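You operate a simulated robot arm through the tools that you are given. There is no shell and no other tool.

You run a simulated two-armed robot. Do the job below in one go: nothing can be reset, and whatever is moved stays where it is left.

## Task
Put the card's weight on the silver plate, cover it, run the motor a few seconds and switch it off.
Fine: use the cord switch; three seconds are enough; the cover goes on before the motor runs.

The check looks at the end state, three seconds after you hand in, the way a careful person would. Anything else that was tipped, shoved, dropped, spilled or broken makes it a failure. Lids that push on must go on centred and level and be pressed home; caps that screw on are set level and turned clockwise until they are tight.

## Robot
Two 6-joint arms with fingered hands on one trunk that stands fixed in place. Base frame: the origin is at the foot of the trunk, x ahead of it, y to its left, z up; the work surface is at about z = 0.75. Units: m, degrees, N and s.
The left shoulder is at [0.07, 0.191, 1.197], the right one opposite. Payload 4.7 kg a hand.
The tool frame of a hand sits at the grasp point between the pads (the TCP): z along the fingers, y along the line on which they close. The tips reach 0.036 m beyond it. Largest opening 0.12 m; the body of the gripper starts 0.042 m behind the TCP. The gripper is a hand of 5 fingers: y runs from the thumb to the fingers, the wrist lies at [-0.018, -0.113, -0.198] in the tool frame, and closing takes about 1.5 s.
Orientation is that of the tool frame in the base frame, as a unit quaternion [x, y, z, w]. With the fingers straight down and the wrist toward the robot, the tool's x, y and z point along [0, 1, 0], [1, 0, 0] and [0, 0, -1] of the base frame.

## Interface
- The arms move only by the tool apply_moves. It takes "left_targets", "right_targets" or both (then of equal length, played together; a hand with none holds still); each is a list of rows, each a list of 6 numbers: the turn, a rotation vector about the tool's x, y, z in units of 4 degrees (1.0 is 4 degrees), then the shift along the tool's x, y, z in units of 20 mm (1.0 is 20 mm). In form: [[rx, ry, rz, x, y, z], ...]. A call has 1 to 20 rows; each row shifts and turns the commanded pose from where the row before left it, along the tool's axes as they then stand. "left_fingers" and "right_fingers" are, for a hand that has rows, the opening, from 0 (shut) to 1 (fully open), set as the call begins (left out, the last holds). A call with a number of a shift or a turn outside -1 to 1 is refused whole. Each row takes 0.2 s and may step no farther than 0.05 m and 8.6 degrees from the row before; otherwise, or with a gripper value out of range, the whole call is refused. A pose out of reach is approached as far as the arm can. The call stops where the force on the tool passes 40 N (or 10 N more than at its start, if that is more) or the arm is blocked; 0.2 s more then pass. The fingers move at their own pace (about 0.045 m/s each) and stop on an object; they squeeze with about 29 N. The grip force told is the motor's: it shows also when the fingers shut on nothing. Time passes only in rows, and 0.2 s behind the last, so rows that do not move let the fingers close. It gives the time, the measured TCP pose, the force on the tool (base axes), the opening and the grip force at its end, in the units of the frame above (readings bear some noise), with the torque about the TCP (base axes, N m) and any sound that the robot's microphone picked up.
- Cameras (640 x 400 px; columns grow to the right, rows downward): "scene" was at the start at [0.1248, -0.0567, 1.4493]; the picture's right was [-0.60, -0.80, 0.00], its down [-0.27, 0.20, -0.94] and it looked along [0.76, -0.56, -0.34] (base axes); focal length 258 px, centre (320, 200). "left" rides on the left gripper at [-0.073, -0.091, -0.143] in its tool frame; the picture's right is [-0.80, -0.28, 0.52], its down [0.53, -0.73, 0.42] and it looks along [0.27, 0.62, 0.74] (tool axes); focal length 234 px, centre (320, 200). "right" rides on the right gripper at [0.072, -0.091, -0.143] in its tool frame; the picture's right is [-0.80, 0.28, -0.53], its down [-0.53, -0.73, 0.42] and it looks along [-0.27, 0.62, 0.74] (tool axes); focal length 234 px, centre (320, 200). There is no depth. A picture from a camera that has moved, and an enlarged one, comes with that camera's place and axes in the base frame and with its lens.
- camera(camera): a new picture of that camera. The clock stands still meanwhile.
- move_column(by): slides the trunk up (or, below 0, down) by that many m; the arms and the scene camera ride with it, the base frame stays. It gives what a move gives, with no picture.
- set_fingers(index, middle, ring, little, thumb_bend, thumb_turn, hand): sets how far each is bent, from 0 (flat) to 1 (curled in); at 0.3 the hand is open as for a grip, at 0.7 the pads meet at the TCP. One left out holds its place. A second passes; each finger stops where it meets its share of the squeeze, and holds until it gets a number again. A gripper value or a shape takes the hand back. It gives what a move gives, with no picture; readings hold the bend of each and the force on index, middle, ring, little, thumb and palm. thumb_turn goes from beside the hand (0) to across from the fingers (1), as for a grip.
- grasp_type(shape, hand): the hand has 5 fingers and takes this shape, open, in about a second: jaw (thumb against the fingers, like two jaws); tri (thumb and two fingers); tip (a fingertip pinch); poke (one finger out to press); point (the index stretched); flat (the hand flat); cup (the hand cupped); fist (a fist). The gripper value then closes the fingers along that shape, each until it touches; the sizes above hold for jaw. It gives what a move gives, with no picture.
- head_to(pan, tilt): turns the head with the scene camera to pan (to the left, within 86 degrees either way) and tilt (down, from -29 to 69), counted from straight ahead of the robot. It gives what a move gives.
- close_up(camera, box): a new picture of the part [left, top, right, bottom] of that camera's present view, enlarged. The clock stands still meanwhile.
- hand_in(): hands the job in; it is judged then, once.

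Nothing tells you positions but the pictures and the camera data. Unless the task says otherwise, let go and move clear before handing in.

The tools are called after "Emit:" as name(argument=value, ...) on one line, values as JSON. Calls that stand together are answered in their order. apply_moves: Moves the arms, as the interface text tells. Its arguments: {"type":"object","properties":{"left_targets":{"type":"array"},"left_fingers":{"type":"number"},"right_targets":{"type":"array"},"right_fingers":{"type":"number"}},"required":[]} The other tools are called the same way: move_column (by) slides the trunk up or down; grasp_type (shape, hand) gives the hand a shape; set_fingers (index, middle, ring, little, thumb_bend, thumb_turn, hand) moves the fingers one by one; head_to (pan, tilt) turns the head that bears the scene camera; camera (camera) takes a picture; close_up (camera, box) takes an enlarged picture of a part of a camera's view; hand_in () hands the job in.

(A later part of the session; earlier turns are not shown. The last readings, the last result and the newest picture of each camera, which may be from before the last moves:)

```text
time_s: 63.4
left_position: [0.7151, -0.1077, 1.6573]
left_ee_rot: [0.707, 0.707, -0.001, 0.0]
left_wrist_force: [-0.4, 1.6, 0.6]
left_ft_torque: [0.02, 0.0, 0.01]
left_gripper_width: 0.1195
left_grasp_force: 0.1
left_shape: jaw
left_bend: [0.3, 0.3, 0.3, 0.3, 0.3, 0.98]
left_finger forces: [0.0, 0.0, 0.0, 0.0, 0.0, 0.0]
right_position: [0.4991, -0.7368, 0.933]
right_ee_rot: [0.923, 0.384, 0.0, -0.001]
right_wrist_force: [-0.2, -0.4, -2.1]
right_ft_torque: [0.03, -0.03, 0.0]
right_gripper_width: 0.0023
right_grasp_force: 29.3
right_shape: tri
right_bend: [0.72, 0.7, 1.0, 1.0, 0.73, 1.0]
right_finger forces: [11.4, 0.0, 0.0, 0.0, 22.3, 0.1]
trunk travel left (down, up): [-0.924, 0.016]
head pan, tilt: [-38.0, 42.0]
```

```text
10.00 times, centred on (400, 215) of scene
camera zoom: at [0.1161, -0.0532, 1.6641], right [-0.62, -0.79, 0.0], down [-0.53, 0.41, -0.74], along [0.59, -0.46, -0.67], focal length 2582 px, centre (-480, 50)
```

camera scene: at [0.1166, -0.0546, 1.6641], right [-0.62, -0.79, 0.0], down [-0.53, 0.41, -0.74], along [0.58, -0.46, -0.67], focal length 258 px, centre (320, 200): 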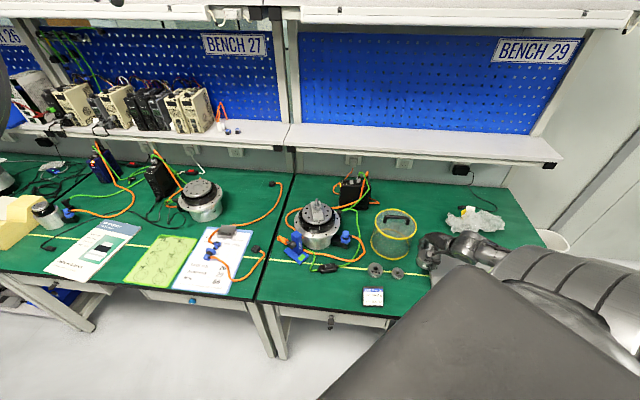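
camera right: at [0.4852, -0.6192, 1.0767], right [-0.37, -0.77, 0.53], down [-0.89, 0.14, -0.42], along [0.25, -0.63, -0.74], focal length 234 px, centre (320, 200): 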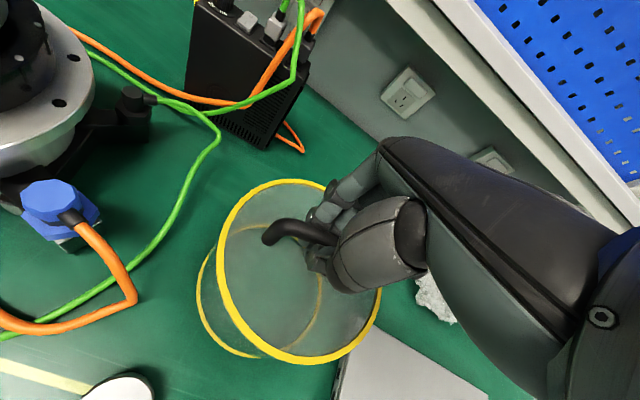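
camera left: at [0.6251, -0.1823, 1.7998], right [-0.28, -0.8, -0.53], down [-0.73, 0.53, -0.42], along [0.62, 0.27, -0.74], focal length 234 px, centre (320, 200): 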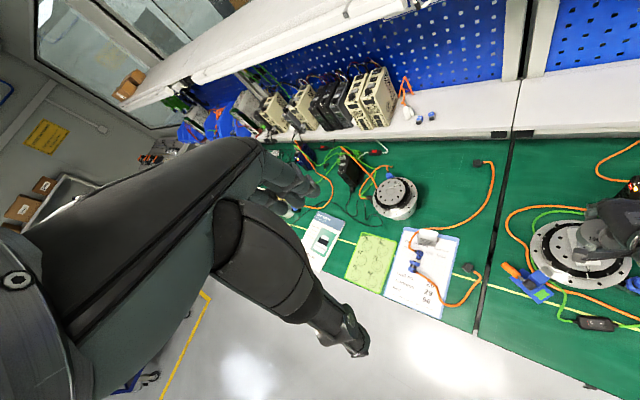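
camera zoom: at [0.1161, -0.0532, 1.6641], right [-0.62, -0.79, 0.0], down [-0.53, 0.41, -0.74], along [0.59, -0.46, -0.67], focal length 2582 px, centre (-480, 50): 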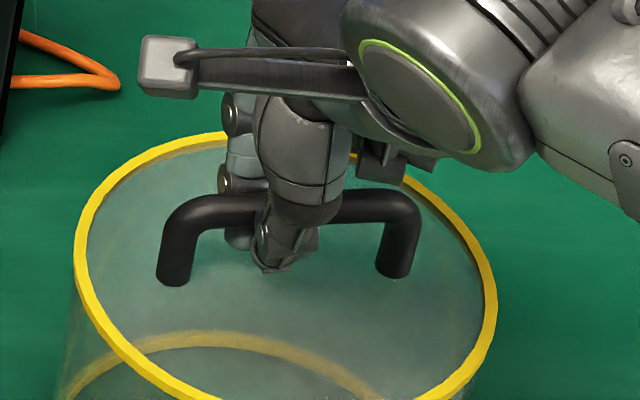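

The fingertips have only hooked under the bar. A pinch with the pads is better, so I'll open, go about 8 mm lower and close again.

Emit:
apply_moves(right_targets=[[0, 0, 0, 0, 0, 0], [0, 0, 0, 0, 0, 0], [0, 0, 0, 0, 0, 0], [0, 0, 0, 0, 0, 0], [0, 0, 0, 0, 0, 0], [0, 0, 0, 0, 0, 0.15], [0, 0, 0, 0, 0, 0.15], [0, 0, 0, 0, 0, 0.1]], right_fingers=0.6)

Emit:
close_up(camera="right", box=[250, 160, 390, 300])

Emit:
close_up(camera="scene", box=[380, 195, 420, 235])

```text
time_s: 65.2
left_position: [0.7141, -0.1074, 1.6582]
left_ee_rot: [0.707, 0.707, 0.001, 0.0]
left_wrist_force: [-0.2, -0.3, 0.0]
left_ft_torque: [0.01, -0.02, 0.0]
left_gripper_width: 0.1198
left_grasp_force: 0.0
left_shape: jaw
left_bend: [0.3, 0.3, 0.3, 0.3, 0.3, 0.98]
left_finger forces: [0.0, 0.0, 0.0, 0.1, 0.0, 0.1]
right_position: [0.4981, -0.7364, 0.9254]
right_ee_rot: [0.923, 0.385, -0.001, 0.0]
right_wrist_force: [-0.1, -0.2, -0.2]
right_ft_torque: [-0.01, 0.03, 0.0]
right_gripper_width: 0.0717
right_grasp_force: 0.1
right_shape: tri
right_bend: [0.74, 0.41, 0.99, 0.99, 0.66, 1.0]
right_finger forces: [0.0, 0.1, 0.1, 0.0, 0.0, 0.0]
trunk travel left (down, up): [-0.924, 0.016]
head pan, tilt: [-38.0, 42.0]
```

```text
2.86 times, centred on (320, 230) of right
camera zoom: at [0.485, -0.6192, 1.0692], right [-0.37, -0.77, 0.53], down [-0.89, 0.14, -0.42], along [0.25, -0.63, -0.74], focal length 669 px, centre (320, 114)
```

zoom: 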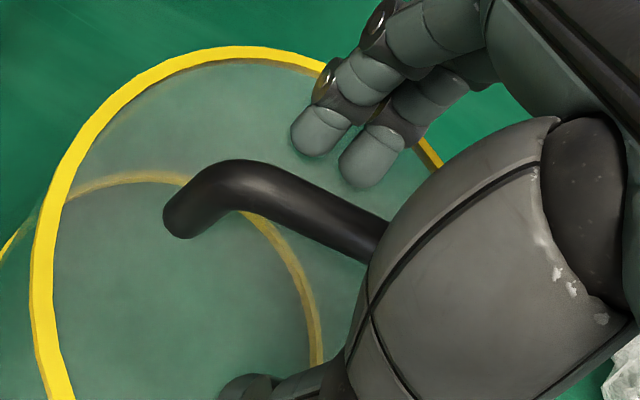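

```text
10.00 times, centred on (400, 215) of scene
camera zoom: at [0.1159, -0.0527, 1.6642], right [-0.62, -0.79, 0.0], down [-0.53, 0.41, -0.74], along [0.59, -0.46, -0.67], focal length 2582 px, centre (-480, 50)
```

zoom: 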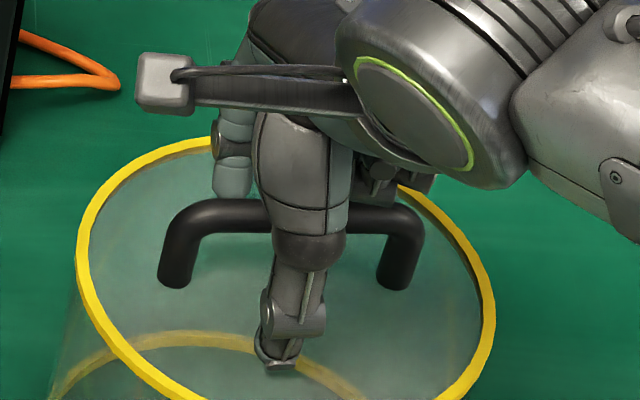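

Emit:
apply_moves(right_targets=[[0, 0, 0, 0, 0, 0.15], [0, 0, 0, 0, 0, 0], [0, 0, 0, 0, 0, 0], [0, 0, 0, 0, 0, 0], [0, 0, 0, 0, 0, 0], [0, 0, 0, 0, 0, 0], [0, 0, 0, 0, 0, 0]], right_fingers=0)

Emit:
close_up(camera="right", box=[250, 160, 390, 300])

Emit:
close_up(camera="scene", box=[380, 195, 420, 235])

```text
time_s: 66.8
left_position: [0.7151, -0.1084, 1.6571]
left_ee_rot: [0.707, 0.707, -0.001, 0.0]
left_wrist_force: [-0.4, -0.1, -0.5]
left_ft_torque: [-0.03, 0.0, -0.02]
left_gripper_width: 0.1195
left_grasp_force: 0.1
left_shape: jaw
left_bend: [0.3, 0.3, 0.3, 0.3, 0.3, 0.98]
left_finger forces: [0.0, 0.0, 0.0, 0.0, 0.1, 0.1]
right_position: [0.4985, -0.7369, 0.921]
right_ee_rot: [0.924, 0.383, 0.0, 0.001]
right_wrist_force: [-0.5, 0.2, 0.4]
right_ft_torque: [-0.03, -0.01, -0.02]
right_gripper_width: 0.0002
right_grasp_force: 28.6
right_shape: tri
right_bend: [0.7, 0.7, 1.0, 1.0, 0.61, 1.0]
right_finger forces: [6.0, 0.0, 0.0, 0.0, 4.9, 0.0]
trunk travel left (down, up): [-0.924, 0.016]
head pan, tilt: [-38.0, 42.0]
```

```text
2.86 times, centred on (320, 230) of right
camera zoom: at [0.4849, -0.6194, 1.0659], right [-0.37, -0.77, 0.53], down [-0.89, 0.14, -0.42], along [0.25, -0.63, -0.74], focal length 669 px, centre (320, 114)
```

zoom: 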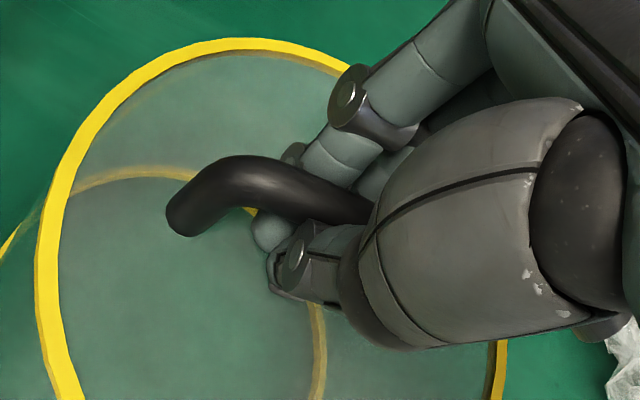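

```text
10.00 times, centred on (400, 215) of scene
camera zoom: at [0.116, -0.0531, 1.6642], right [-0.62, -0.79, 0.0], down [-0.53, 0.41, -0.74], along [0.59, -0.46, -0.67], focal length 2582 px, centre (-480, 50)
```

zoom: 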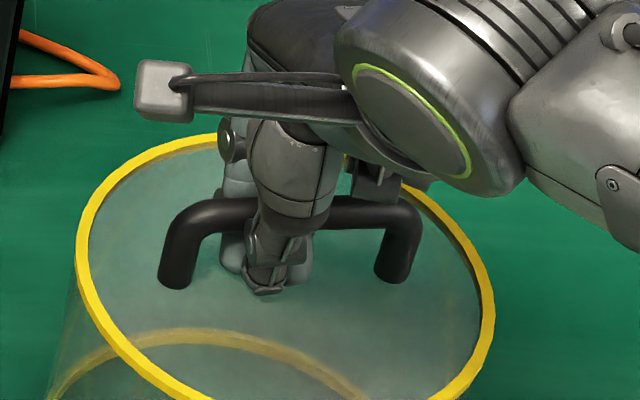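

The fingers form a V that closes at the tips, with the bar sitting loosely above. I'll open slightly, rise so the bar lies nearer the fingertips, and close for a real pinch.

Emit:
apply_moves(right_targets=[[0, 0, 0, 0, 0, 0], [0, 0, 0, 0, 0, 0], [0, 0, 0, 0, 0, 0], [0, 0, 0, 0, 0, 0], [0, 0, 0, 0, 0, -0.4], [0, 0, 0, 0, 0, -0.4], [0, 0, 0, 0, 0, -0.4]], right_fingers=0.5)

Emit:
apply_moves(right_targets=[[0, 0, 0, 0, 0, 0], [0, 0, 0, 0, 0, 0], [0, 0, 0, 0, 0, 0], [0, 0, 0, 0, 0, 0], [0, 0, 0, 0, 0, 0], [0, 0, 0, 0, 0, 0], [0, 0, 0, 0, 0, 0]], right_fingers=0)

Emit:
close_up(camera="right", box=[250, 160, 390, 300])

Emit:
close_up(camera="scene", box=[380, 195, 420, 235])

```text
time_s: 68.4
left_position: [0.715, -0.1072, 1.6577]
left_ee_rot: [0.707, 0.708, 0.001, 0.0]
left_wrist_force: [0.2, -0.2, -0.5]
left_ft_torque: [-0.02, -0.04, 0.0]
left_gripper_width: 0.1199
left_grasp_force: 0.1
left_shape: jaw
left_bend: [0.3, 0.3, 0.3, 0.3, 0.3, 0.98]
left_finger forces: [0.0, 0.0, 0.0, 0.1, 0.0, 0.0]
right_position: [0.4978, -0.7364, 0.9457]
right_ee_rot: [0.924, 0.383, 0.0, 0.0]
right_wrist_force: [-0.2, 0.0, -0.5]
right_ft_torque: [0.02, 0.0, 0.0]
right_gripper_width: 0.0595
right_grasp_force: 0.1
right_shape: tri
right_bend: [0.74, 0.45, 0.99, 0.99, 0.71, 1.0]
right_finger forces: [0.0, 0.0, 0.0, 0.1, 0.0, 0.1]
trunk travel left (down, up): [-0.924, 0.016]
head pan, tilt: [-38.0, 42.0]
```

```text
time_s: 70.0
left_position: [0.7156, -0.1069, 1.658]
left_ee_rot: [0.707, 0.707, 0.0, 0.0]
left_wrist_force: [0.0, 0.5, -0.1]
left_ft_torque: [0.0, 0.01, 0.02]
left_gripper_width: 0.1195
left_grasp_force: 0.0
left_shape: jaw
left_bend: [0.3, 0.3, 0.3, 0.3, 0.3, 0.98]
left_finger forces: [0.0, 0.0, 0.0, 0.0, 0.1, 0.1]
right_position: [0.4986, -0.736, 0.9471]
right_ee_rot: [0.923, 0.384, -0.001, 0.0]
right_wrist_force: [0.6, -0.4, -0.9]
right_ft_torque: [0.0, 0.0, 0.04]
right_gripper_width: 0.0098
right_grasp_force: 28.8
right_shape: tri
right_bend: [0.73, 0.6, 1.0, 1.0, 0.7, 1.0]
right_finger forces: [13.2, 12.5, 0.0, 0.1, 24.9, 0.0]
trunk travel left (down, up): [-0.924, 0.016]
head pan, tilt: [-38.0, 42.0]
```

```text
2.86 times, centred on (320, 230) of right
camera zoom: at [0.4853, -0.6193, 1.0905], right [-0.37, -0.77, 0.53], down [-0.89, 0.14, -0.42], along [0.25, -0.63, -0.74], focal length 669 px, centre (320, 114)
```

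zoom: 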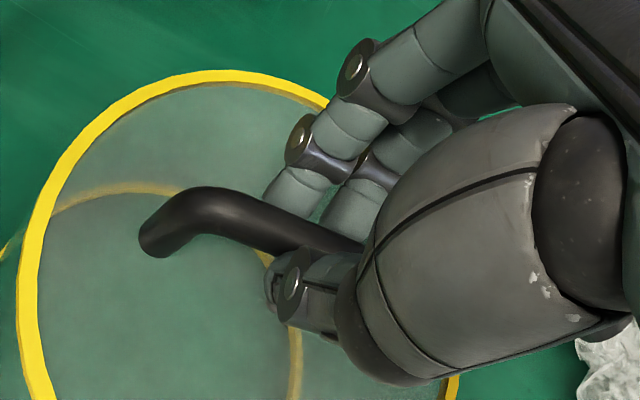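

```text
10.00 times, centred on (400, 215) of scene
camera zoom: at [0.1161, -0.0529, 1.6642], right [-0.62, -0.79, 0.0], down [-0.53, 0.41, -0.74], along [0.59, -0.46, -0.67], focal length 2582 px, centre (-480, 50)
```

zoom: 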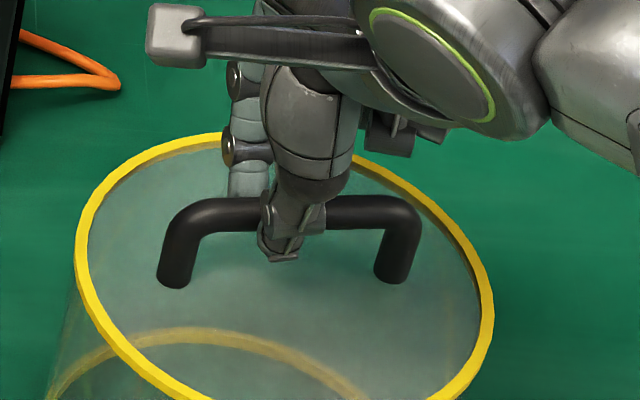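

Now it's a proper pinch: 13, 12.5 and 25 N on a 10 mm width. I'll lift a little and check that the cover hangs level.

Emit:
apply_moves(right_targets=[[0, 0, 0, 0, 0, -0.3], [0, 0, 0, 0, 0, -0.5], [0, 0, 0, 0, 0, -0.7], [0, 0, 0, 0, 0, -0.5], [0, 0, 0, 0, 0, 0]])

Emit:
close_up(camera="scene", box=[350, 160, 450, 270])

Emit:
camera(camera="right")

```text
time_s: 71.2
left_position: [0.7144, -0.1081, 1.6573]
left_ee_rot: [0.707, 0.707, -0.001, 0.0]
left_wrist_force: [0.3, -0.5, -0.9]
left_ft_torque: [0.0, -0.04, -0.03]
left_gripper_width: 0.12
left_grasp_force: 0.1
left_shape: jaw
left_bend: [0.3, 0.3, 0.3, 0.3, 0.3, 0.98]
left_finger forces: [0.0, 0.0, 0.0, 0.1, 0.1, 0.0]
right_position: [0.4991, -0.7372, 0.9872]
right_ee_rot: [0.923, 0.384, 0.0, 0.0]
right_wrist_force: [0.2, 0.1, -1.5]
right_ft_torque: [0.03, 0.01, 0.01]
right_gripper_width: 0.0094
right_grasp_force: 29.3
right_shape: tri
right_bend: [0.73, 0.6, 1.0, 1.0, 0.7, 1.0]
right_finger forces: [13.5, 11.9, 0.0, 0.0, 25.2, 0.0]
trunk travel left (down, up): [-0.924, 0.016]
head pan, tilt: [-38.0, 42.0]
```

```text
3.64 times, centred on (400, 215) of scene
camera zoom: at [0.1163, -0.0533, 1.6641], right [-0.62, -0.79, 0.0], down [-0.53, 0.41, -0.74], along [0.59, -0.46, -0.67], focal length 939 px, centre (29, 146)
```

zoom: 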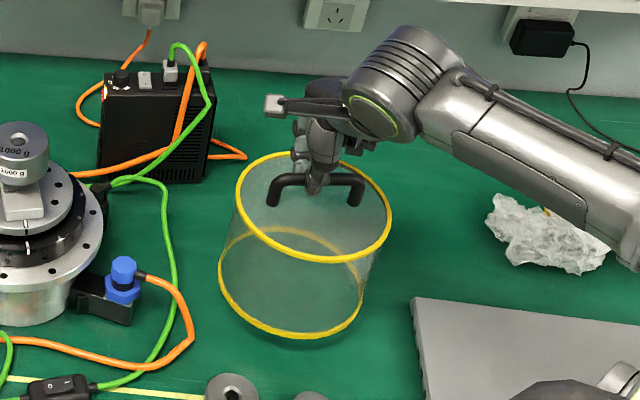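

```text
taken
camera right: at [0.4853, -0.6193, 1.1304], right [-0.37, -0.77, 0.52], down [-0.89, 0.14, -0.42], along [0.25, -0.63, -0.74], focal length 234 px, centre (320, 200)
```

right: 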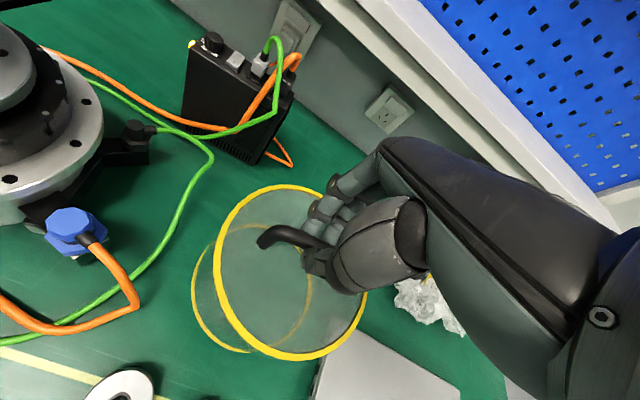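

The cover is light and hangs level. I'll raise it well above the motor's height before travelling.

Emit:
apply_moves(right_targets=[[0, 0, 0, 0, 0, -1], [0, 0, 0, 0, 0, -1], [0, 0, 0, 0, 0, -1], [0, 0, 0, 0, 0, -1], [0, 0, 0, 0, 0, -1], [0, 0, 0, 0, 0, -1], [0, 0, 0, 0, 0, -1], [0, 0, 0, 0, 0, -1], [0, 0, 0, 0, 0, -1], [0, 0, 0, 0, 0, -1], [0, 0, 0, 0, 0, -1], [0, 0, 0, 0, 0, -0.5]])

Emit:
camera(camera="right")

```text
time_s: 73.8
left_position: [0.7148, -0.1081, 1.6565]
left_ee_rot: [0.707, 0.708, 0.0, 0.0]
left_wrist_force: [0.5, -0.4, 0.1]
left_ft_torque: [0.03, -0.01, -0.01]
left_gripper_width: 0.1196
left_grasp_force: 0.2
left_shape: jaw
left_bend: [0.3, 0.3, 0.3, 0.3, 0.3, 0.98]
left_finger forces: [0.0, 0.1, 0.0, 0.0, 0.0, 0.0]
right_position: [0.4996, -0.7356, 1.2163]
right_ee_rot: [0.923, 0.384, -0.001, -0.001]
right_wrist_force: [-0.5, 0.4, -1.7]
right_ft_torque: [0.01, 0.03, 0.0]
right_gripper_width: 0.0096
right_grasp_force: 29.2
right_shape: tri
right_bend: [0.73, 0.6, 1.0, 1.0, 0.7, 1.0]
right_finger forces: [13.3, 11.9, 0.0, 0.0, 25.1, 0.0]
trunk travel left (down, up): [-0.924, 0.016]
head pan, tilt: [-38.0, 42.0]
```

```text
taken
camera right: at [0.4852, -0.619, 1.3603], right [-0.37, -0.77, 0.52], down [-0.89, 0.14, -0.42], along [0.25, -0.63, -0.74], focal length 234 px, centre (320, 200)
```

right: 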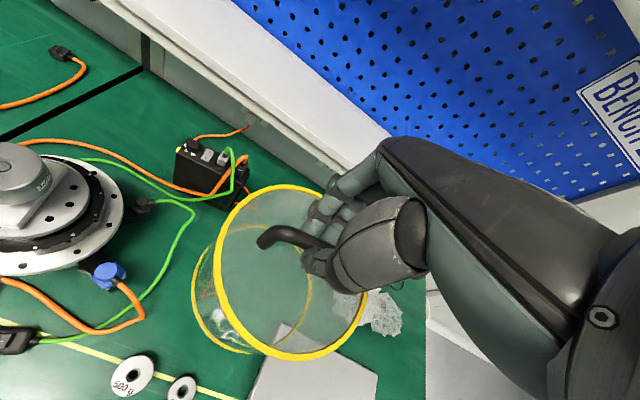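

I'll measure the cover's rings in the tool frame now.

Emit:
close_up(camera="right", box=[180, 170, 390, 370])

Emit:
close_up(camera="scene", box=[330, 100, 470, 240])

```text
2.00 times, centred on (285, 270) of right
camera zoom: at [0.4852, -0.619, 1.3603], right [-0.37, -0.77, 0.52], down [-0.89, 0.14, -0.42], along [0.25, -0.63, -0.74], focal length 468 px, centre (390, 60)
```

zoom: 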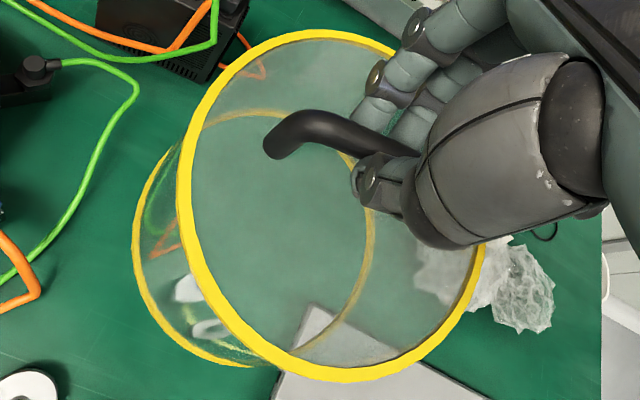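

```text
2.86 times, centred on (400, 170) of scene
camera zoom: at [0.1161, -0.0528, 1.6641], right [-0.62, -0.79, 0.0], down [-0.53, 0.41, -0.74], along [0.59, -0.46, -0.67], focal length 738 px, centre (91, 286)
```

zoom: 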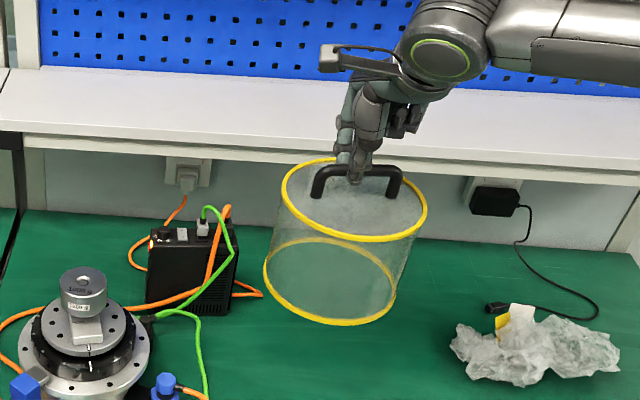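

The top ring fits a circle of R ≈ 84.5 mm centred at tool (-9.5, +6.8) mm, because the handle yawed slightly in the grip. I'll carry the cover at z_bottom ≈ 1.02 to above the motor.

Emit:
apply_moves(right_targets=[[0, 0, 0, 0.95, -0.017, 0], [0, 0, 0, 0.95, -0.017, 0], [0, 0, 0, 0.95, -0.017, 0], [0, 0, 0, 0.95, -0.017, 0], [0, 0, 0, 0.95, -0.017, 0], [0, 0, 0, 0.95, -0.017, 0], [0, 0, 0, 0.95, -0.017, 0], [0, 0, 0, 0.95, -0.017, 0], [0, 0, 0, 0.95, -0.017, 0]])

Emit:
camera(camera="right")

Emit:
camera(camera="scene")

```text
time_s: 75.8
left_position: [0.7153, -0.1067, 1.6574]
left_ee_rot: [0.707, 0.707, 0.0, 0.0]
left_wrist_force: [0.3, 0.1, 1.0]
left_ft_torque: [0.0, 0.01, 0.04]
left_gripper_width: 0.1195
left_grasp_force: 0.1
left_shape: jaw
left_bend: [0.3, 0.3, 0.3, 0.3, 0.3, 0.98]
left_finger forces: [0.0, 0.0, 0.0, 0.0, 0.0, 0.0]
right_position: [0.6173, -0.6118, 1.2167]
right_ee_rot: [0.924, 0.383, -0.001, -0.001]
right_wrist_force: [0.2, -0.1, -2.0]
right_ft_torque: [-0.01, 0.0, -0.01]
right_gripper_width: 0.0094
right_grasp_force: 29.0
right_shape: tri
right_bend: [0.73, 0.6, 1.0, 1.0, 0.7, 1.0]
right_finger forces: [13.3, 11.7, 0.0, 0.0, 25.0, 0.0]
trunk travel left (down, up): [-0.924, 0.016]
head pan, tilt: [-38.0, 42.0]
```

```text
taken
camera right: at [0.6045, -0.4957, 1.3604], right [-0.37, -0.77, 0.53], down [-0.9, 0.14, -0.42], along [0.25, -0.63, -0.74], focal length 234 px, centre (320, 200)
```

right: 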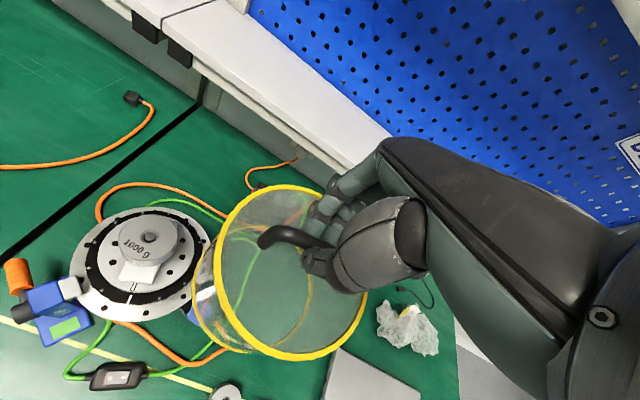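

```text
taken
camera scene: at [0.1177, -0.0523, 1.6641], right [-0.62, -0.79, 0.0], down [-0.53, 0.41, -0.74], along [0.58, -0.46, -0.67], focal length 258 px, centre (320, 200)
```

scene: 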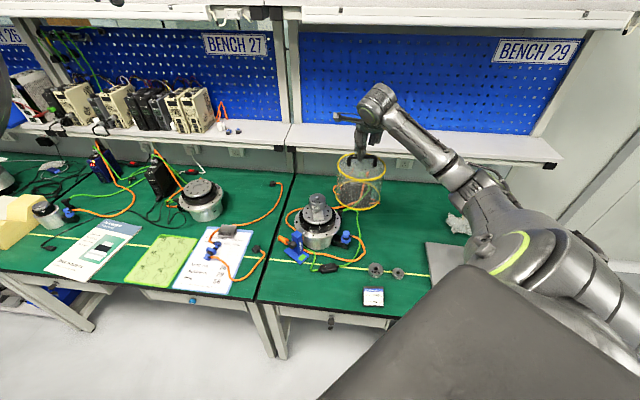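

Emit:
apply_moves(right_targets=[[0, 0, 0, 0.961, -0.0125, 0], [0, 0, 0, 0.961, -0.0125, 0], [0, 0, 0, 0.961, -0.0125, 0], [0, 0, 0, 0.961, -0.0125, 0], [0, 0, 0, 0.961, -0.0125, 0], [0, 0, 0, 0.961, -0.0125, 0], [0, 0, 0, 0.961, -0.0125, 0], [0, 0, 0, 0.961, -0.0125, 0], [0, 0, 0, 0, 0, 0]])

Emit:
camera(camera="right")

Emit:
close_up(camera="right", box=[150, 170, 390, 390])

Emit:
close_up(camera="scene", box=[265, 130, 385, 250])

```text
time_s: 77.8
left_position: [0.7148, -0.1082, 1.657]
left_ee_rot: [0.707, 0.707, 0.001, 0.0]
left_wrist_force: [-0.9, -0.4, 0.9]
left_ft_torque: [0.0, 0.03, 0.0]
left_gripper_width: 0.1198
left_grasp_force: 0.0
left_shape: jaw
left_bend: [0.3, 0.3, 0.3, 0.3, 0.3, 0.98]
left_finger forces: [0.1, 0.0, 0.0, 0.0, 0.0, 0.0]
right_position: [0.7251, -0.5017, 1.2161]
right_ee_rot: [0.923, 0.384, -0.001, 0.0]
right_wrist_force: [-0.2, 0.4, -2.7]
right_ft_torque: [0.04, -0.07, -0.05]
right_gripper_width: 0.0094
right_grasp_force: 28.9
right_shape: tri
right_bend: [0.73, 0.6, 1.0, 1.0, 0.7, 1.0]
right_finger forces: [13.4, 11.5, 0.0, 0.0, 24.9, 0.1]
trunk travel left (down, up): [-0.924, 0.016]
head pan, tilt: [-38.0, 42.0]
```

```text
taken
camera right: at [0.7112, -0.3861, 1.3599], right [-0.37, -0.77, 0.53], down [-0.9, 0.14, -0.42], along [0.25, -0.63, -0.74], focal length 234 px, centre (320, 200)
```

right: 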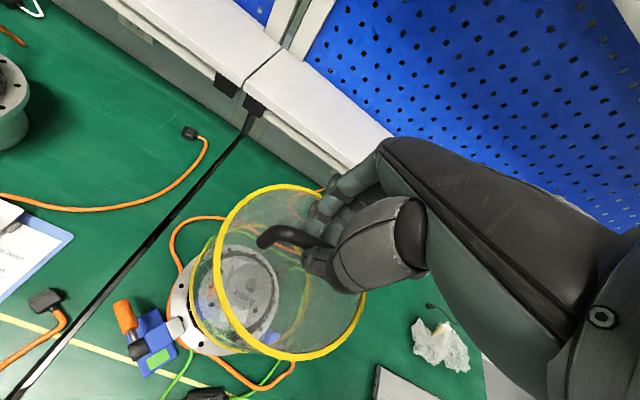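

```text
1.82 times, centred on (270, 280) of right
camera zoom: at [0.7112, -0.3861, 1.3599], right [-0.37, -0.77, 0.53], down [-0.9, 0.14, -0.42], along [0.25, -0.63, -0.74], focal length 426 px, centre (411, 54)
```

zoom: 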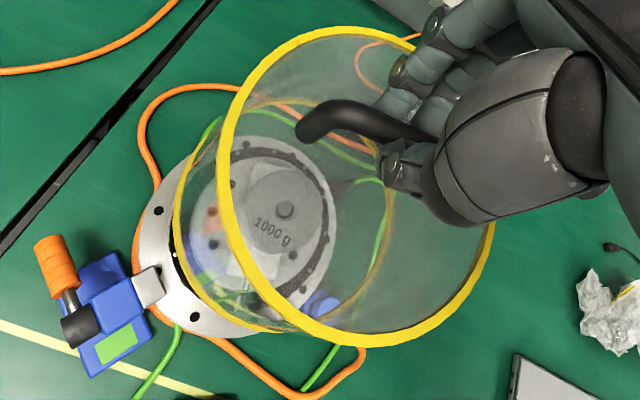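

```text
3.33 times, centred on (325, 190) of scene
camera zoom: at [0.1162, -0.0534, 1.6642], right [-0.62, -0.79, 0.0], down [-0.53, 0.41, -0.74], along [0.59, -0.46, -0.67], focal length 860 px, centre (303, 233)
```

zoom: 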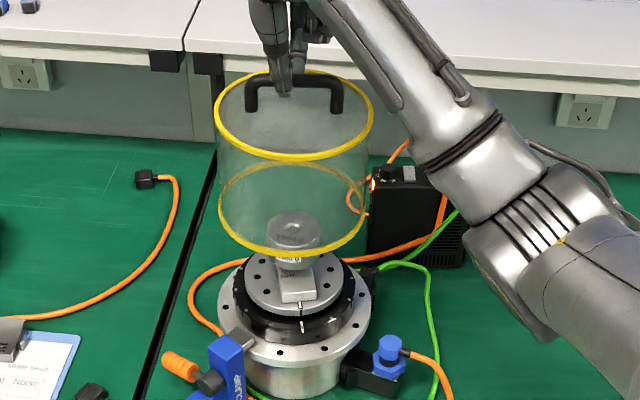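

Lateral alignment looks good. I'll zoom in to check both rings in depth.

Emit:
close_up(camera="scene", box=[290, 175, 350, 225])

Emit:
close_up(camera="scene", box=[290, 145, 350, 195])

Emit:
close_up(camera="right", box=[160, 220, 270, 370])

Emit:
close_up(camera="right", box=[230, 210, 330, 370])

```text
8.00 times, centred on (320, 200) of scene
camera zoom: at [0.1162, -0.0534, 1.6642], right [-0.62, -0.79, 0.0], down [-0.53, 0.41, -0.74], along [0.59, -0.46, -0.67], focal length 2065 px, centre (320, 200)
```

zoom: 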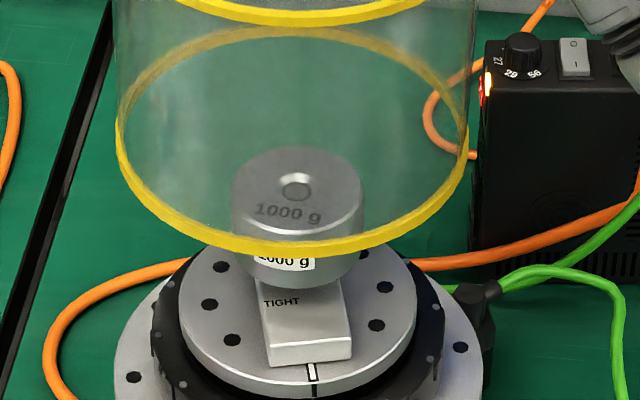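

```text
8.00 times, centred on (320, 170) of scene
camera zoom: at [0.1162, -0.0534, 1.6642], right [-0.62, -0.79, 0.0], down [-0.53, 0.41, -0.74], along [0.59, -0.46, -0.67], focal length 2065 px, centre (320, 440)
```

zoom: 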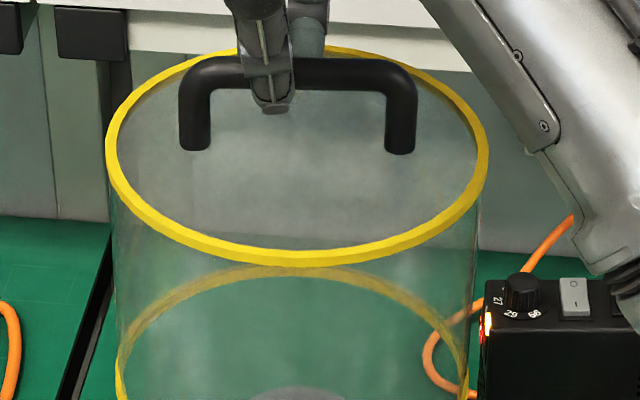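

```text
2.67 times, centred on (215, 295) of right
camera zoom: at [0.7112, -0.3861, 1.3599], right [-0.37, -0.77, 0.53], down [-0.9, 0.14, -0.42], along [0.25, -0.63, -0.74], focal length 624 px, centre (600, -53)
```

zoom: 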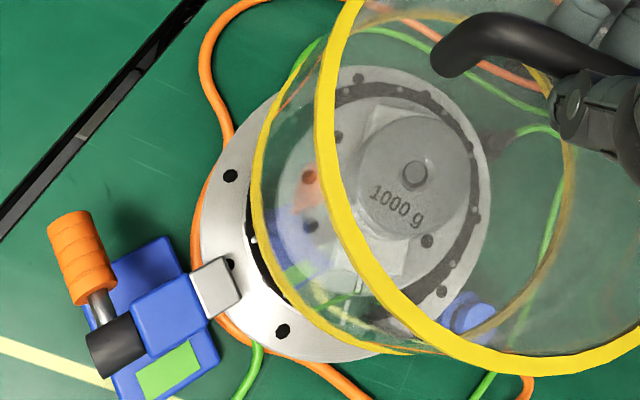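

```text
2.50 times, centred on (280, 290) of right
camera zoom: at [0.7112, -0.3861, 1.3599], right [-0.37, -0.77, 0.53], down [-0.9, 0.14, -0.42], along [0.25, -0.63, -0.74], focal length 585 px, centre (420, -25)
```

zoom: 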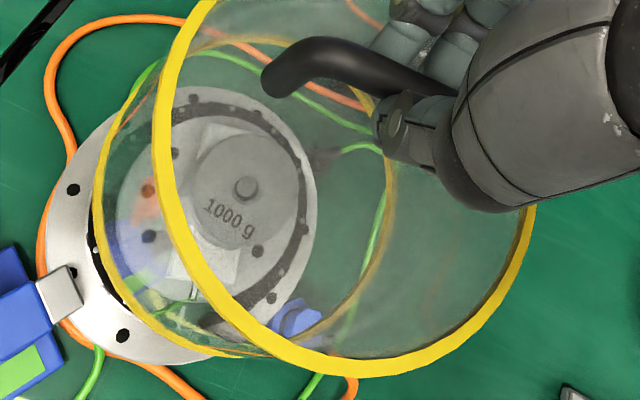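

Comparing both rings shows the cover hangs tilted about 2° (low toward the far right), from the off-centre grip. I'll rotate the hand to level it and re-measure.

Emit:
apply_moves(right_targets=[[-0.2, -0.195, 0, 0, 0, 0], [-0.2, -0.195, 0, 0, 0, 0], [0, 0, 0, 0, 0, 0]])

Emit:
close_up(camera="scene", box=[290, 175, 350, 225])

Emit:
close_up(camera="scene", box=[290, 145, 350, 195])

Emit:
close_up(camera="right", box=[180, 175, 380, 375])

```text
time_s: 78.6
left_position: [0.7156, -0.1076, 1.6579]
left_ee_rot: [0.707, 0.707, 0.001, 0.0]
left_wrist_force: [0.0, 0.3, 0.3]
left_ft_torque: [0.01, -0.01, 0.0]
left_gripper_width: 0.1194
left_grasp_force: 0.0
left_shape: jaw
left_bend: [0.3, 0.3, 0.3, 0.3, 0.3, 0.98]
left_finger forces: [0.0, 0.0, 0.0, 0.0, 0.0, 0.0]
right_position: [0.7252, -0.5022, 1.2165]
right_ee_rot: [0.923, 0.384, -0.008, 0.018]
right_wrist_force: [0.0, 1.1, -2.6]
right_ft_torque: [0.03, 0.03, -0.01]
right_gripper_width: 0.0096
right_grasp_force: 28.9
right_shape: tri
right_bend: [0.73, 0.6, 1.0, 1.0, 0.7, 1.0]
right_finger forces: [13.4, 11.5, 0.0, 0.0, 24.9, 0.1]
trunk travel left (down, up): [-0.924, 0.016]
head pan, tilt: [-38.0, 42.0]
```

```text
8.00 times, centred on (320, 200) of scene
camera zoom: at [0.1161, -0.0534, 1.6642], right [-0.62, -0.79, 0.0], down [-0.53, 0.41, -0.74], along [0.59, -0.46, -0.67], focal length 2065 px, centre (320, 200)
```

zoom: 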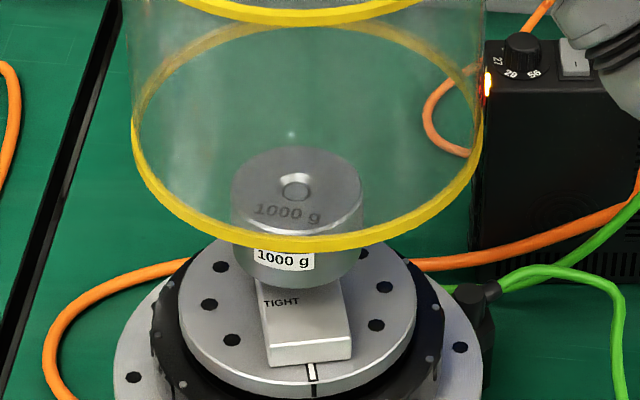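

```text
8.00 times, centred on (320, 170) of scene
camera zoom: at [0.1161, -0.0534, 1.6642], right [-0.62, -0.79, 0.0], down [-0.53, 0.41, -0.74], along [0.59, -0.46, -0.67], focal length 2065 px, centre (320, 440)
```

zoom: 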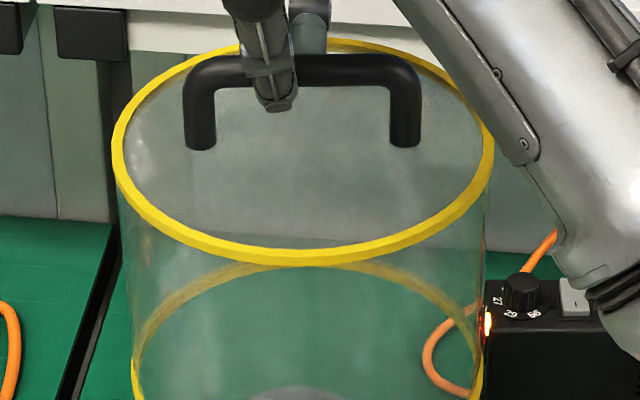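

```text
2.00 times, centred on (280, 275) of right
camera zoom: at [0.711, -0.381, 1.3556], right [-0.37, -0.75, 0.55], down [-0.89, 0.12, -0.43], along [0.25, -0.65, -0.71], focal length 468 px, centre (400, 50)
```

zoom: 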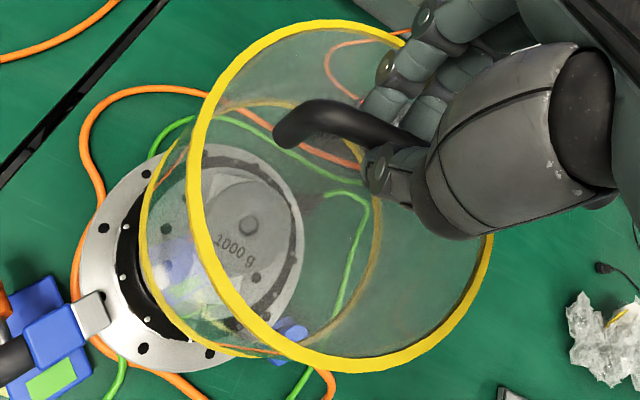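

It's nearly level now. Both cameras agree the cover should move about +4.3 mm in tool x and -4.6 mm in tool y. I'll apply that and lower vertically around the weight, stopping above the black ring.

Emit:
apply_moves(right_targets=[[0, 0, 0, 0.215, -0.23, 0], [0, 0, 0, 0.027, -0.028, 1], [0, 0, 0, 0.027, -0.028, 1], [0, 0, 0, 0.027, -0.028, 1], [0, 0, 0, 0.027, -0.028, 1], [0, 0, 0, 0, 0, 0]])

Emit:
close_up(camera="scene", box=[285, 165, 355, 235])

Emit:
close_up(camera="scene", box=[285, 195, 355, 245])

Emit:
close_up(camera="right", box=[160, 175, 380, 375])

```text
time_s: 80.0
left_position: [0.7157, -0.1085, 1.6565]
left_ee_rot: [0.707, 0.708, 0.0, -0.001]
left_wrist_force: [0.0, -0.5, -0.4]
left_ft_torque: [-0.01, 0.0, 0.02]
left_gripper_width: 0.1194
left_grasp_force: 0.0
left_shape: jaw
left_bend: [0.3, 0.3, 0.3, 0.3, 0.3, 0.98]
left_finger forces: [0.0, 0.0, 0.1, 0.0, 0.1, 0.0]
right_position: [0.7251, -0.4972, 1.1355]
right_ee_rot: [0.923, 0.384, -0.008, 0.018]
right_wrist_force: [-1.2, 0.1, -2.3]
right_ft_torque: [0.05, 0.02, 0.0]
right_gripper_width: 0.0094
right_grasp_force: 29.3
right_shape: tri
right_bend: [0.73, 0.6, 1.0, 1.0, 0.7, 1.0]
right_finger forces: [13.4, 11.4, 0.0, 0.0, 24.9, 0.0]
trunk travel left (down, up): [-0.924, 0.016]
head pan, tilt: [-38.0, 42.0]
```

```text
5.71 times, centred on (320, 200) of scene
camera zoom: at [0.1165, -0.0531, 1.6641], right [-0.62, -0.79, 0.0], down [-0.53, 0.41, -0.74], along [0.59, -0.46, -0.67], focal length 1475 px, centre (320, 200)
```

zoom: 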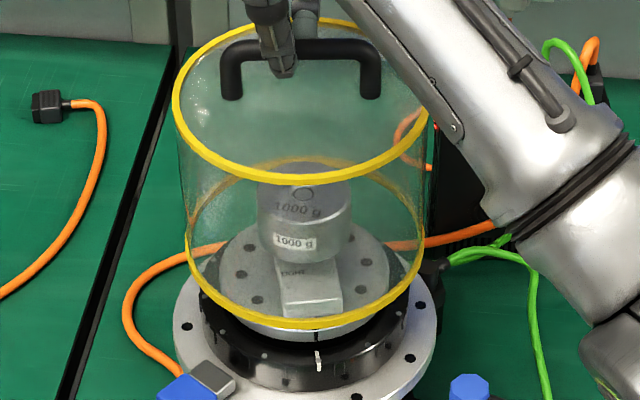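

```text
8.00 times, centred on (320, 220) of scene
camera zoom: at [0.1165, -0.0531, 1.6641], right [-0.62, -0.79, 0.0], down [-0.53, 0.41, -0.74], along [0.59, -0.46, -0.67], focal length 2065 px, centre (320, 40)
```

zoom: 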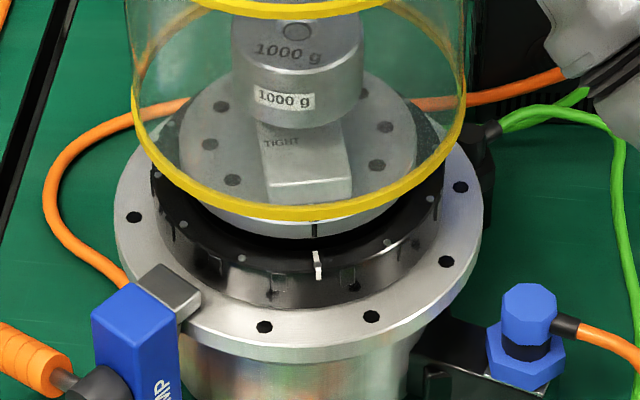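

```text
2.00 times, centred on (270, 275) of right
camera zoom: at [0.7108, -0.3746, 1.275], right [-0.37, -0.75, 0.55], down [-0.89, 0.12, -0.43], along [0.25, -0.65, -0.71], focal length 468 px, centre (420, 50)
```

zoom: 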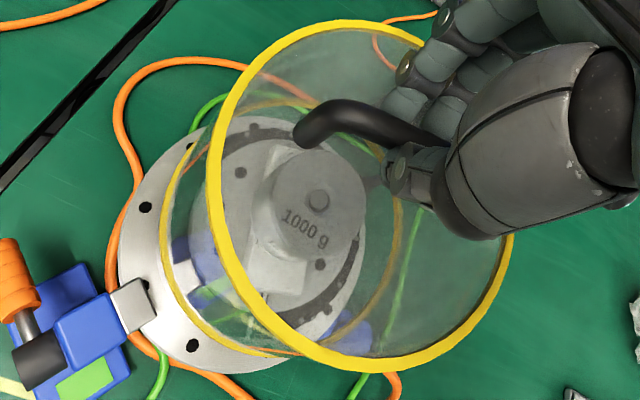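

The cover is now around the weight, centred within about 1 mm in both directions. I'll continue down slowly past the black ring, watching forces.

Emit:
apply_moves(right_targets=[[0, 0, 0, 0.0135, -0.014, 0.5], [0, 0, 0, 0.0135, -0.014, 0.5], [0, 0, 0, 0.0135, -0.014, 0.5], [0, 0, 0, 0.0135, -0.014, 0.5], [0, 0, 0, 0.0135, -0.014, 0.5], [0, 0, 0, 0, 0, 0]])

Emit:
close_up(camera="scene", box=[285, 195, 355, 245])

Emit:
close_up(camera="right", box=[160, 195, 360, 375])

```text
time_s: 81.4
left_position: [0.7161, -0.1078, 1.6564]
left_ee_rot: [0.707, 0.707, -0.001, 0.0]
left_wrist_force: [0.4, 0.0, 0.1]
left_ft_torque: [0.03, -0.02, -0.01]
left_gripper_width: 0.1196
left_grasp_force: 0.1
left_shape: jaw
left_bend: [0.3, 0.3, 0.3, 0.3, 0.3, 0.98]
left_finger forces: [0.0, 0.0, 0.0, 0.1, 0.0, 0.0]
right_position: [0.7253, -0.4974, 1.0856]
right_ee_rot: [0.923, 0.384, -0.009, 0.019]
right_wrist_force: [-0.2, -0.7, -1.8]
right_ft_torque: [0.06, -0.04, 0.01]
right_gripper_width: 0.0097
right_grasp_force: 29.2
right_shape: tri
right_bend: [0.73, 0.6, 1.0, 1.0, 0.7, 1.0]
right_finger forces: [13.5, 11.5, 0.0, 0.0, 25.0, 0.0]
trunk travel left (down, up): [-0.924, 0.016]
head pan, tilt: [-38.0, 42.0]
```

```text
8.00 times, centred on (320, 220) of scene
camera zoom: at [0.1164, -0.0529, 1.6642], right [-0.62, -0.79, 0.0], down [-0.53, 0.41, -0.74], along [0.59, -0.46, -0.67], focal length 2065 px, centre (320, 40)
```

zoom: 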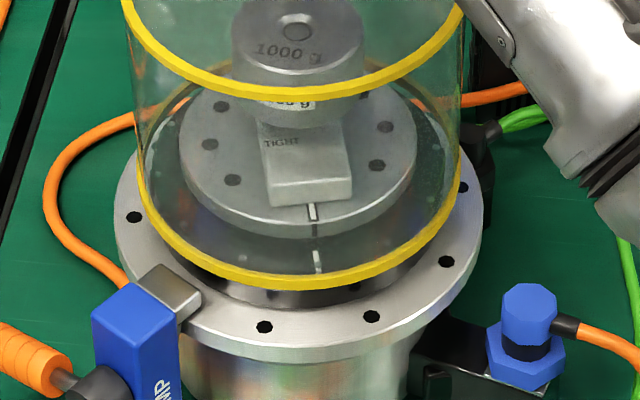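

```text
2.22 times, centred on (260, 285) of right
camera zoom: at [0.7109, -0.3744, 1.225], right [-0.37, -0.75, 0.55], down [-0.89, 0.12, -0.43], along [0.25, -0.65, -0.71], focal length 520 px, centre (453, 11)
```

zoom: 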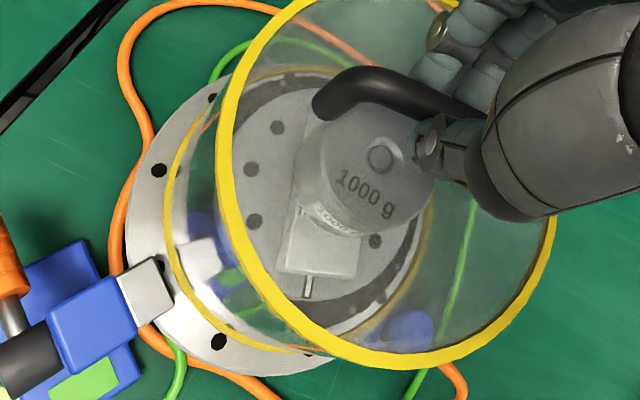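

No contact yet. I'll continue in small steps to the flange.

Emit:
apply_moves(right_targets=[[0, 0, 0, 0.007, -0.007, 0.25], [0, 0, 0, 0.007, -0.007, 0.25], [0, 0, 0, 0.007, -0.007, 0.25], [0, 0, 0, 0, 0, 0]])

Emit:
close_up(camera="scene", box=[285, 195, 355, 245])

Emit:
close_up(camera="right", box=[180, 250, 270, 360])

```text
time_s: 82.4
left_position: [0.7157, -0.1079, 1.6574]
left_ee_rot: [0.707, 0.707, 0.0, 0.0]
left_wrist_force: [0.2, 0.0, -0.2]
left_ft_torque: [0.0, -0.03, -0.02]
left_gripper_width: 0.1197
left_grasp_force: 0.0
left_shape: jaw
left_bend: [0.3, 0.3, 0.3, 0.3, 0.3, 0.98]
left_finger forces: [0.0, 0.1, 0.0, 0.1, 0.0, 0.0]
right_position: [0.7236, -0.4964, 1.0701]
right_ee_rot: [0.923, 0.384, -0.008, 0.019]
right_wrist_force: [0.7, -0.4, -3.5]
right_ft_torque: [0.05, 0.03, 0.01]
right_gripper_width: 0.0094
right_grasp_force: 28.9
right_shape: tri
right_bend: [0.73, 0.6, 1.0, 1.0, 0.7, 1.0]
right_finger forces: [13.4, 11.4, 0.0, 0.0, 24.8, 0.0]
trunk travel left (down, up): [-0.924, 0.016]
head pan, tilt: [-38.0, 42.0]
```

```text
8.00 times, centred on (320, 220) of scene
camera zoom: at [0.1164, -0.053, 1.6641], right [-0.62, -0.79, 0.0], down [-0.53, 0.41, -0.74], along [0.59, -0.46, -0.67], focal length 2065 px, centre (320, 40)
```

zoom: 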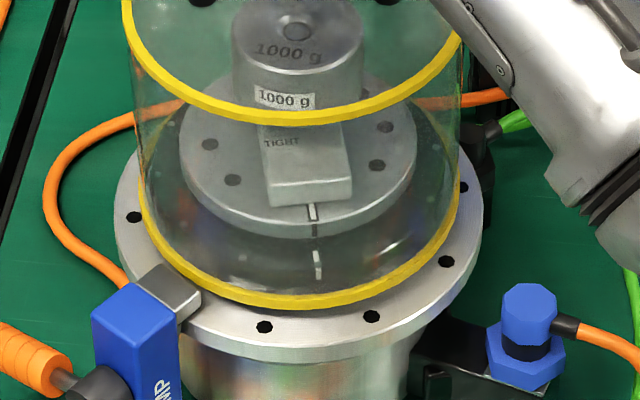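

```text
3.64 times, centred on (225, 305) of right
camera zoom: at [0.7107, -0.3746, 1.2101], right [-0.37, -0.75, 0.55], down [-0.89, 0.12, -0.43], along [0.25, -0.65, -0.71], focal length 852 px, centre (666, -182)
```

zoom: 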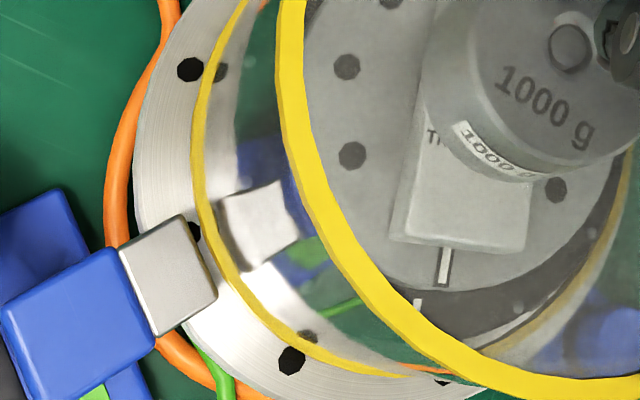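

The clearance to the jaw is about 5 mm. Lowering gently until it seats.

Emit:
apply_moves(right_targets=[[0, 0, 0, 0.004, -0.004, 0.15], [0, 0, 0, 0.004, -0.004, 0.15], [0, 0, 0, 0.004, -0.004, 0.15], [0, 0, 0, 0, 0, 0]])

```text
time_s: 83.4
left_position: [0.7155, -0.1071, 1.6572]
left_ee_rot: [0.707, 0.707, 0.0, 0.001]
left_wrist_force: [0.0, -0.6, -0.3]
left_ft_torque: [-0.03, 0.01, 0.0]
left_gripper_width: 0.1198
left_grasp_force: 0.0
left_shape: jaw
left_bend: [0.3, 0.3, 0.3, 0.3, 0.3, 0.98]
left_finger forces: [0.0, 0.1, 0.0, 0.0, 0.0, 0.0]
right_position: [0.7235, -0.4958, 1.0614]
right_ee_rot: [0.923, 0.384, -0.008, 0.018]
right_wrist_force: [-0.6, -0.6, -2.7]
right_ft_torque: [0.05, 0.02, 0.04]
right_gripper_width: 0.0094
right_grasp_force: 29.0
right_shape: tri
right_bend: [0.73, 0.6, 1.0, 1.0, 0.7, 1.0]
right_finger forces: [13.4, 11.4, 0.0, 0.0, 24.9, 0.0]
trunk travel left (down, up): [-0.924, 0.016]
head pan, tilt: [-38.0, 42.0]
```

Emit:
apply_moves(right_targets=[[0, 0, 0, 0.003, -0.001, 0.1], [0, 0, 0, 0.003, -0.001, 0.1], [0, 0, 0, 0, 0, 0]])

Emit:
close_up(camera="scene", box=[285, 195, 355, 245])

Emit:
close_up(camera="right", box=[170, 210, 370, 370])

```text
time_s: 84.2
left_position: [0.7156, -0.1077, 1.6583]
left_ee_rot: [0.707, 0.707, 0.0, 0.0]
left_wrist_force: [0.7, -0.5, 0.7]
left_ft_torque: [0.0, -0.01, 0.0]
left_gripper_width: 0.1196
left_grasp_force: 0.1
left_shape: jaw
left_bend: [0.3, 0.3, 0.3, 0.3, 0.3, 0.98]
left_finger forces: [0.1, 0.1, 0.0, 0.0, 0.0, 0.1]
right_position: [0.7246, -0.4967, 1.059]
right_ee_rot: [0.923, 0.383, -0.008, 0.018]
right_wrist_force: [0.6, 0.0, -2.6]
right_ft_torque: [0.0, -0.01, 0.02]
right_gripper_width: 0.0096
right_grasp_force: 29.2
right_shape: tri
right_bend: [0.73, 0.6, 1.0, 1.0, 0.7, 1.0]
right_finger forces: [13.4, 11.5, 0.0, 0.0, 25.0, 0.0]
trunk travel left (down, up): [-0.924, 0.016]
head pan, tilt: [-38.0, 42.0]
```

```text
8.00 times, centred on (320, 220) of scene
camera zoom: at [0.1164, -0.053, 1.6642], right [-0.62, -0.79, 0.0], down [-0.53, 0.41, -0.74], along [0.59, -0.46, -0.67], focal length 2065 px, centre (320, 40)
```

zoom: 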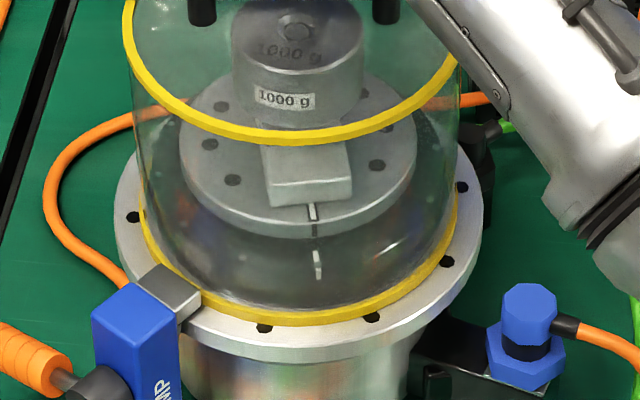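

```text
2.50 times, centred on (270, 290) of right
camera zoom: at [0.7109, -0.3741, 1.1974], right [-0.37, -0.75, 0.55], down [-0.89, 0.12, -0.43], along [0.25, -0.65, -0.71], focal length 585 px, centre (445, -25)
```

zoom: 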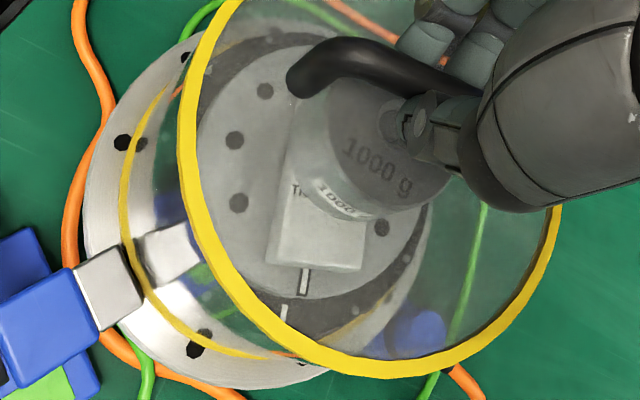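

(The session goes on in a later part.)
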